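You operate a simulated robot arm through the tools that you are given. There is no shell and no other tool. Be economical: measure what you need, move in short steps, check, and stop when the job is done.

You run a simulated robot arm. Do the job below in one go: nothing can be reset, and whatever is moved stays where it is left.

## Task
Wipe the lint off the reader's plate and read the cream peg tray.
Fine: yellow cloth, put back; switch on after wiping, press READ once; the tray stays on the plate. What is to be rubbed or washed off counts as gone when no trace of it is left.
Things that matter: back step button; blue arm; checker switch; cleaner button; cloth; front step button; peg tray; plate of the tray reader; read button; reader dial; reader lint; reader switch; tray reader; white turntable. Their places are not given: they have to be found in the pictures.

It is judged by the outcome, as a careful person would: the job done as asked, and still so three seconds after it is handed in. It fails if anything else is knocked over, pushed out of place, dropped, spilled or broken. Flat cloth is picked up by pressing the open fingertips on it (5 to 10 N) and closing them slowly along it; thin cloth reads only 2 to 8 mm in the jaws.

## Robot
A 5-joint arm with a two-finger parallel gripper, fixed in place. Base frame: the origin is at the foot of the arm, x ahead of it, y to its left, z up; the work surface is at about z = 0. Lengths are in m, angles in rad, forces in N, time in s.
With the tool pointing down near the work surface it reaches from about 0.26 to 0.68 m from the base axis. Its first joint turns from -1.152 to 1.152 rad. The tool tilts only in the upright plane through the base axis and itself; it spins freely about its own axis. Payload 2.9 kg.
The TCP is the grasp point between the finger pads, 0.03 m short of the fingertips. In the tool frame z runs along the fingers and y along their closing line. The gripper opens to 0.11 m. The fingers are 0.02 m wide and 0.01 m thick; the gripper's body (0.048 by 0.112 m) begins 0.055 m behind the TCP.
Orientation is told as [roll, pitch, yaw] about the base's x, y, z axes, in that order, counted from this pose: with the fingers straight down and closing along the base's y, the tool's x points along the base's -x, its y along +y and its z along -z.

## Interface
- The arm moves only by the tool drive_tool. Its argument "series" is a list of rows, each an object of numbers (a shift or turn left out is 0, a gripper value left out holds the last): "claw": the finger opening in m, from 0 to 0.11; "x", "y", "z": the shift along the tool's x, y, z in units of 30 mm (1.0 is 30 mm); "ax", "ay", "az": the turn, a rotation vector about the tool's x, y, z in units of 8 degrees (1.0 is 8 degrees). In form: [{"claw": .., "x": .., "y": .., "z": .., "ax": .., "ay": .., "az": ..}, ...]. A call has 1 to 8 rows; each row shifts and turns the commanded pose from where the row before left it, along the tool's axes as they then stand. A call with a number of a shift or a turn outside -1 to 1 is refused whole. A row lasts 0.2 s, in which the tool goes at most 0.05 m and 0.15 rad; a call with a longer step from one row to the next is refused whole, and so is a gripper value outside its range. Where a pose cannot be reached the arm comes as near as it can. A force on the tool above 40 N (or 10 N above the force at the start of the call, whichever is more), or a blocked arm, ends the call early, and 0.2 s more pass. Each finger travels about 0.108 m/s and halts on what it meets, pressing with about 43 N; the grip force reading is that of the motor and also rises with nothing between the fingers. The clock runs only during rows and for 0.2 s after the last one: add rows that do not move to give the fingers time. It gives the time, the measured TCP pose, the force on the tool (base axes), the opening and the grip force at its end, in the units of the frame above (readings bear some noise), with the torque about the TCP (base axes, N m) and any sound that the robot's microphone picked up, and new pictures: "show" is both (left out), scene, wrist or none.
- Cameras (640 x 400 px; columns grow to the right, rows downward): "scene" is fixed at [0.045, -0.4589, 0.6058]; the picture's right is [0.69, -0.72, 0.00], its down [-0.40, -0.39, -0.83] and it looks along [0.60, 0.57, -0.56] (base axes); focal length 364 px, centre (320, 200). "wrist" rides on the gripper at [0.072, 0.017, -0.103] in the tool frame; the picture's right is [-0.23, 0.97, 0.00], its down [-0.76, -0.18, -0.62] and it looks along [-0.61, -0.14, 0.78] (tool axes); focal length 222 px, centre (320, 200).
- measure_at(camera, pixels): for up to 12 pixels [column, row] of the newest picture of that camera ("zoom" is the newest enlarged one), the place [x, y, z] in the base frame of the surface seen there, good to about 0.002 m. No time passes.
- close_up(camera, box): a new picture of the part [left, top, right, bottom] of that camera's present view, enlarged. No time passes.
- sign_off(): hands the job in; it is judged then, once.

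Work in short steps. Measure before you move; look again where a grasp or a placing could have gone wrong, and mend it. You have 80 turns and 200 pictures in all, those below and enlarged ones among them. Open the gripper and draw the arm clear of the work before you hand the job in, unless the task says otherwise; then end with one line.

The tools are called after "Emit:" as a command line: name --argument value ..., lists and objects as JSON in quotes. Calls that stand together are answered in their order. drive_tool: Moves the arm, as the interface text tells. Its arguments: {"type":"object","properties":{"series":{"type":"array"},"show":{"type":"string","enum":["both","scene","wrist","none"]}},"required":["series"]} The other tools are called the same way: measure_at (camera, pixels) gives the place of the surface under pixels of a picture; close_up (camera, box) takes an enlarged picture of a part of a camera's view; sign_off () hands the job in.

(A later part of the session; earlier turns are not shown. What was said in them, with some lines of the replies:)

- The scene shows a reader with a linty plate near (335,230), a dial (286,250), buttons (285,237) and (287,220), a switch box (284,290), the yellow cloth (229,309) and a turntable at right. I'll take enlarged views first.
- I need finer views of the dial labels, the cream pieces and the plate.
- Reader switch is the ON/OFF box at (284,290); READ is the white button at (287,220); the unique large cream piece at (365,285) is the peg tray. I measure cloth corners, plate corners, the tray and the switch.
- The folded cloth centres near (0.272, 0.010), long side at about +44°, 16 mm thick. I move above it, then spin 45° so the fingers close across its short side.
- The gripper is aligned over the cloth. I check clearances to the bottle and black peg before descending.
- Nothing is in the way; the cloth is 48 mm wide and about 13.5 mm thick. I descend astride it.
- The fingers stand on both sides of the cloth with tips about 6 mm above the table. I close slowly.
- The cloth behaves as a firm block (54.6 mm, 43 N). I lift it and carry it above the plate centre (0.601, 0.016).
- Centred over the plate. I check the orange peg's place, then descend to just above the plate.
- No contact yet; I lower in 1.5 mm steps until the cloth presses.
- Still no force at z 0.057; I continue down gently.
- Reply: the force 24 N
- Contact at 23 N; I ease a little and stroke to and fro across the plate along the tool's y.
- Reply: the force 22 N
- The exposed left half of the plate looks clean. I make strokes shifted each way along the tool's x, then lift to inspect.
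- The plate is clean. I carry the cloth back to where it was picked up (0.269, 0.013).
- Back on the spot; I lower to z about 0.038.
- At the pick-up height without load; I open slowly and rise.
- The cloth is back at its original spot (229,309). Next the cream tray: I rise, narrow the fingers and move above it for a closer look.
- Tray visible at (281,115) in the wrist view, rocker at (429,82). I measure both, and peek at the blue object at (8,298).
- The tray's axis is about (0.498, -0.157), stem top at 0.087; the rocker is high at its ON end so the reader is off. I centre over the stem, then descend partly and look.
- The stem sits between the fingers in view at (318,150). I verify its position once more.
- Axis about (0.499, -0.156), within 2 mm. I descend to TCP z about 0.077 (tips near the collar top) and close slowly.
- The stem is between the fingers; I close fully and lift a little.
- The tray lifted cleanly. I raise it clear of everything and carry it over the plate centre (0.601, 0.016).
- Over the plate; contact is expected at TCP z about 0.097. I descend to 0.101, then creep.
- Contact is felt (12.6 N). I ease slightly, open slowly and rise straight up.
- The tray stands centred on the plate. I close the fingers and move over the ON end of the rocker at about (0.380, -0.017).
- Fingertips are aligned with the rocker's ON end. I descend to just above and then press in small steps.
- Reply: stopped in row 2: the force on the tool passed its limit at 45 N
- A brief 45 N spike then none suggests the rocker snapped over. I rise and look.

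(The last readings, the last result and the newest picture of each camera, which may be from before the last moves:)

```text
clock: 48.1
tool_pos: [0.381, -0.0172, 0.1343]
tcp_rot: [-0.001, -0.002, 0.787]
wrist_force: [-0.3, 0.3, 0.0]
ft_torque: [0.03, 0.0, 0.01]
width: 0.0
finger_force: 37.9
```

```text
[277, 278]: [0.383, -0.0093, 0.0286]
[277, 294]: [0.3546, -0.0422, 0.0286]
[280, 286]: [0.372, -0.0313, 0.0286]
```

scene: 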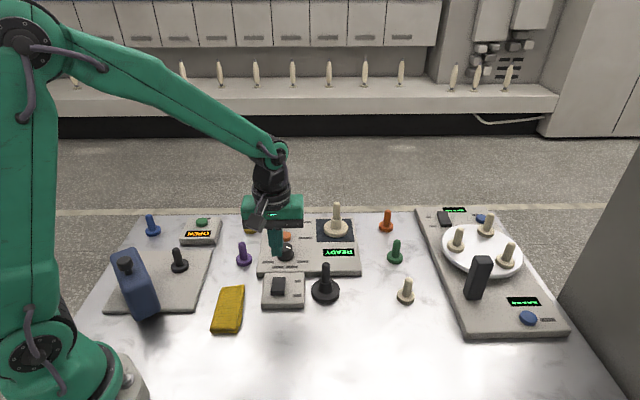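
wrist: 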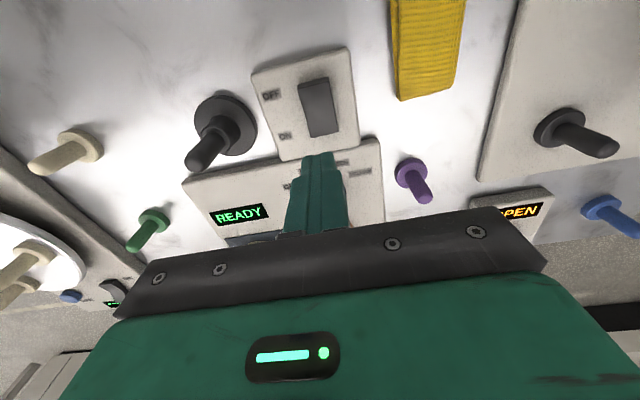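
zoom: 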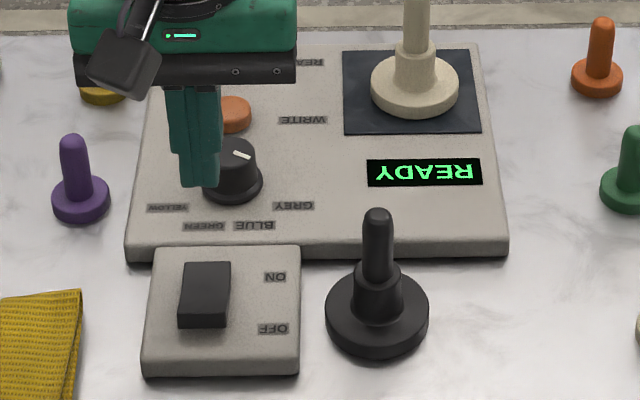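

The display says READY. I move towards READ, stopping short to view and measure the button.

Emit:
drive_tool --series '[{"x": -0.8, "z": -0.3}, {"x": -0.8, "y": -0.1}, {"x": -0.8, "y": -0.1}, {"x": -0.8}, {"x": -0.8}, {"x": -0.8}, {"x": -0.8}, {}]'

```text
clock: 49.9
tool_pos: [0.5055, 0.0981, 0.1437]
tcp_rot: [-0.002, -0.002, 0.787]
wrist_force: [0.9, 0.4, -0.3]
ft_torque: [-0.01, -0.04, 0.02]
width: 0.0001
finger_force: 38.2
```

scene: 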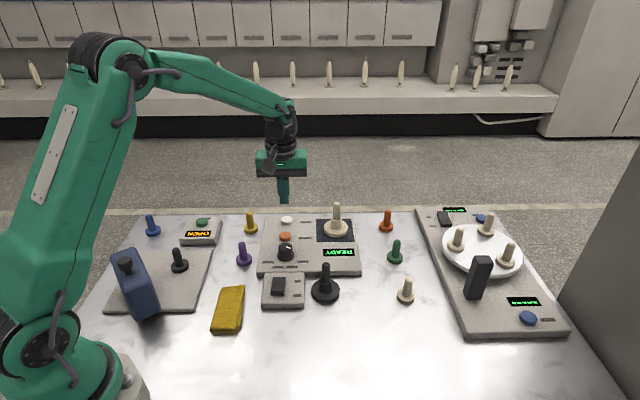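
wrist: 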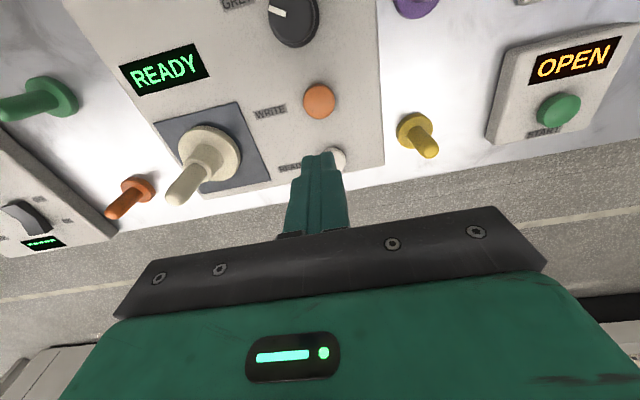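

Emit:
measure_at --camera "scene" --pixels '[[286, 219], [283, 219], [290, 219], [287, 217], [286, 221]]'

Emit:
close_up --camera "scene" --box '[270, 205, 310, 230]'

```text
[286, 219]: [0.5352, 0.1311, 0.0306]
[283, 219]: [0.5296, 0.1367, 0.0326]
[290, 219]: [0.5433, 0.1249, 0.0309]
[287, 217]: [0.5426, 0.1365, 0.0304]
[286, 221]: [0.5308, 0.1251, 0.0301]
```

```text
16.00 times, centred on (290, 218) of scene
```

zoom: 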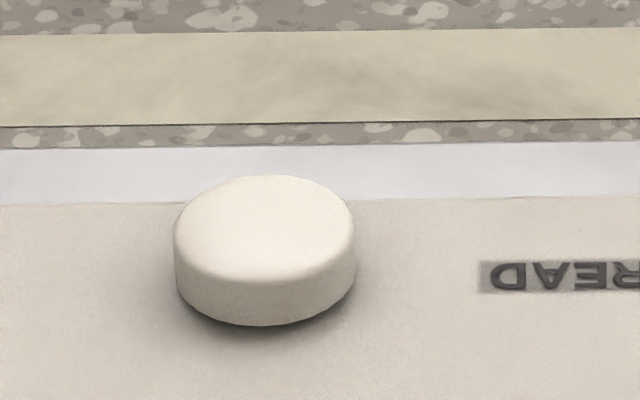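

Button centre is (0.537, 0.1305), top at 0.031, so contact comes at TCP z 0.061. I move over it and descend to about 0.068.

Emit:
drive_tool --series '[{"x": -0.75}, {"x": -0.75, "y": 0.02}, {"z": 0.9}, {"z": 0.9}, {"z": 0.5}, {"z": 0.15}, {}]'

```text
clock: 51.5
tool_pos: [0.5362, 0.129, 0.0697]
tcp_rot: [-0.001, -0.002, 0.787]
wrist_force: [-0.2, -0.5, -0.5]
ft_torque: [-0.02, -0.02, 0.0]
width: 0.0002
finger_force: 37.9
```

scene: 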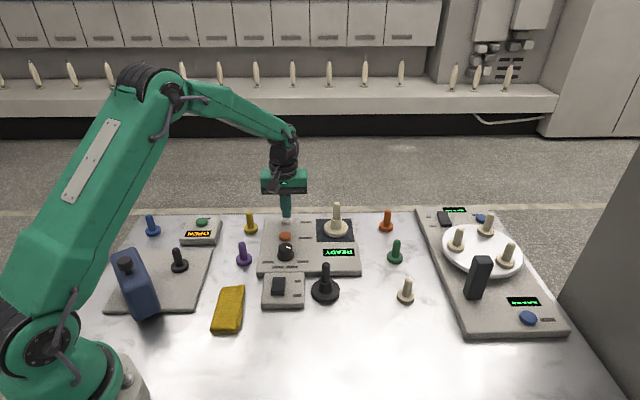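
wrist: 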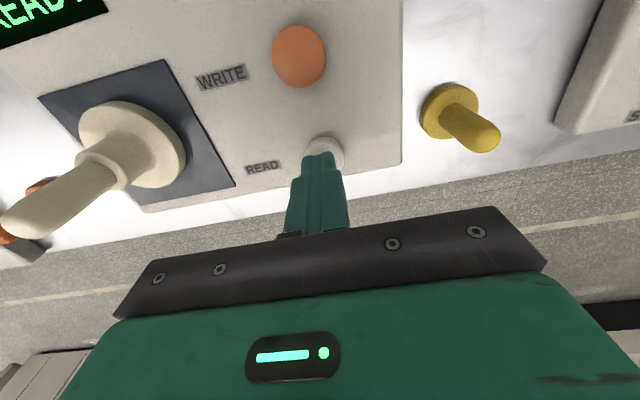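

Tips are right over READ. I press down monotonically in small steps, one push.

Emit:
drive_tool --series '[{"z": 0.15}, {"z": 0.12}, {"z": 0.06}, {"z": 0.05}]' --show "scene"

```text
clock: 52.5
tool_pos: [0.5342, 0.1308, 0.0577]
tcp_rot: [-0.002, -0.002, 0.787]
wrist_force: [-0.6, 1.3, 2.6]
ft_torque: [0.06, 0.01, -0.01]
width: 0.0002
finger_force: 38.0
heard: click
```

scene: 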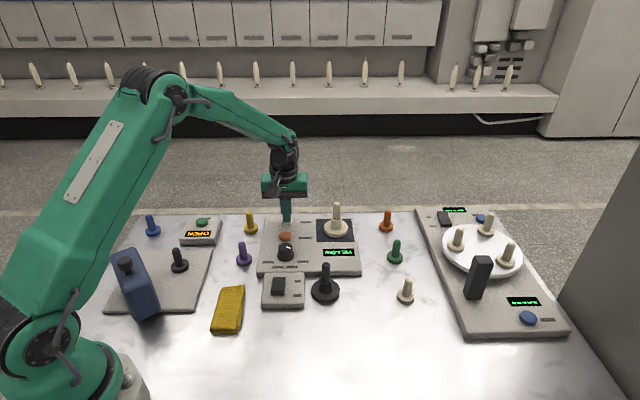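

A click was heard and the display changed (reads something like YELLOW). I withdraw straight up and inspect.

Emit:
drive_tool --series '[{"z": -0.6}, {"z": -0.9}, {"z": -0.9}, {"z": -0.9}, {"z": -0.9, "claw": 0.03}, {"z": -0.6, "claw": 0.06}, {"x": 0.8}, {"x": 0.8}]'

Emit:
close_up --camera "scene" --box '[250, 200, 370, 310]'

```text
clock: 54.3
tool_pos: [0.4995, 0.0946, 0.2018]
tcp_rot: [-0.002, -0.002, 0.787]
wrist_force: [0.3, -0.4, 0.1]
ft_torque: [-0.03, 0.02, 0.03]
width: 0.0597
finger_force: 0.0
```

scene: 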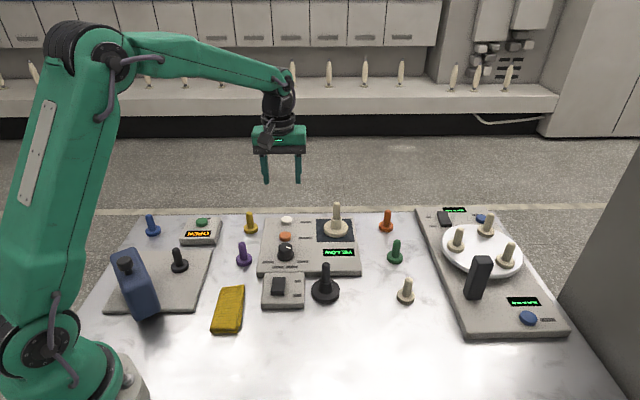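
wrist: 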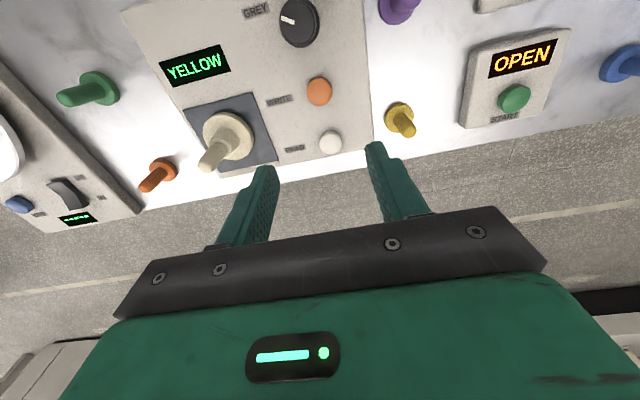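

```text
3.64 times, centred on (310, 255) of scene
```

zoom: 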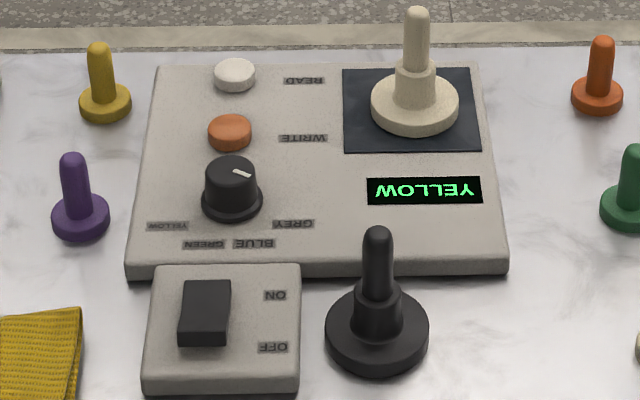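

The tray is on the plate, the reader is on and shows YELLOW, the cloth is back in place, and the gripper is open and clear. I hand in.

Emit:
sign_off

```text
The job is handed in.
```

I wiped the lint off the reader's plate, put the yellow cloth back, switched the reader on and pressed READ once; it read the cream peg tray, still on the plate, as YELLOW.
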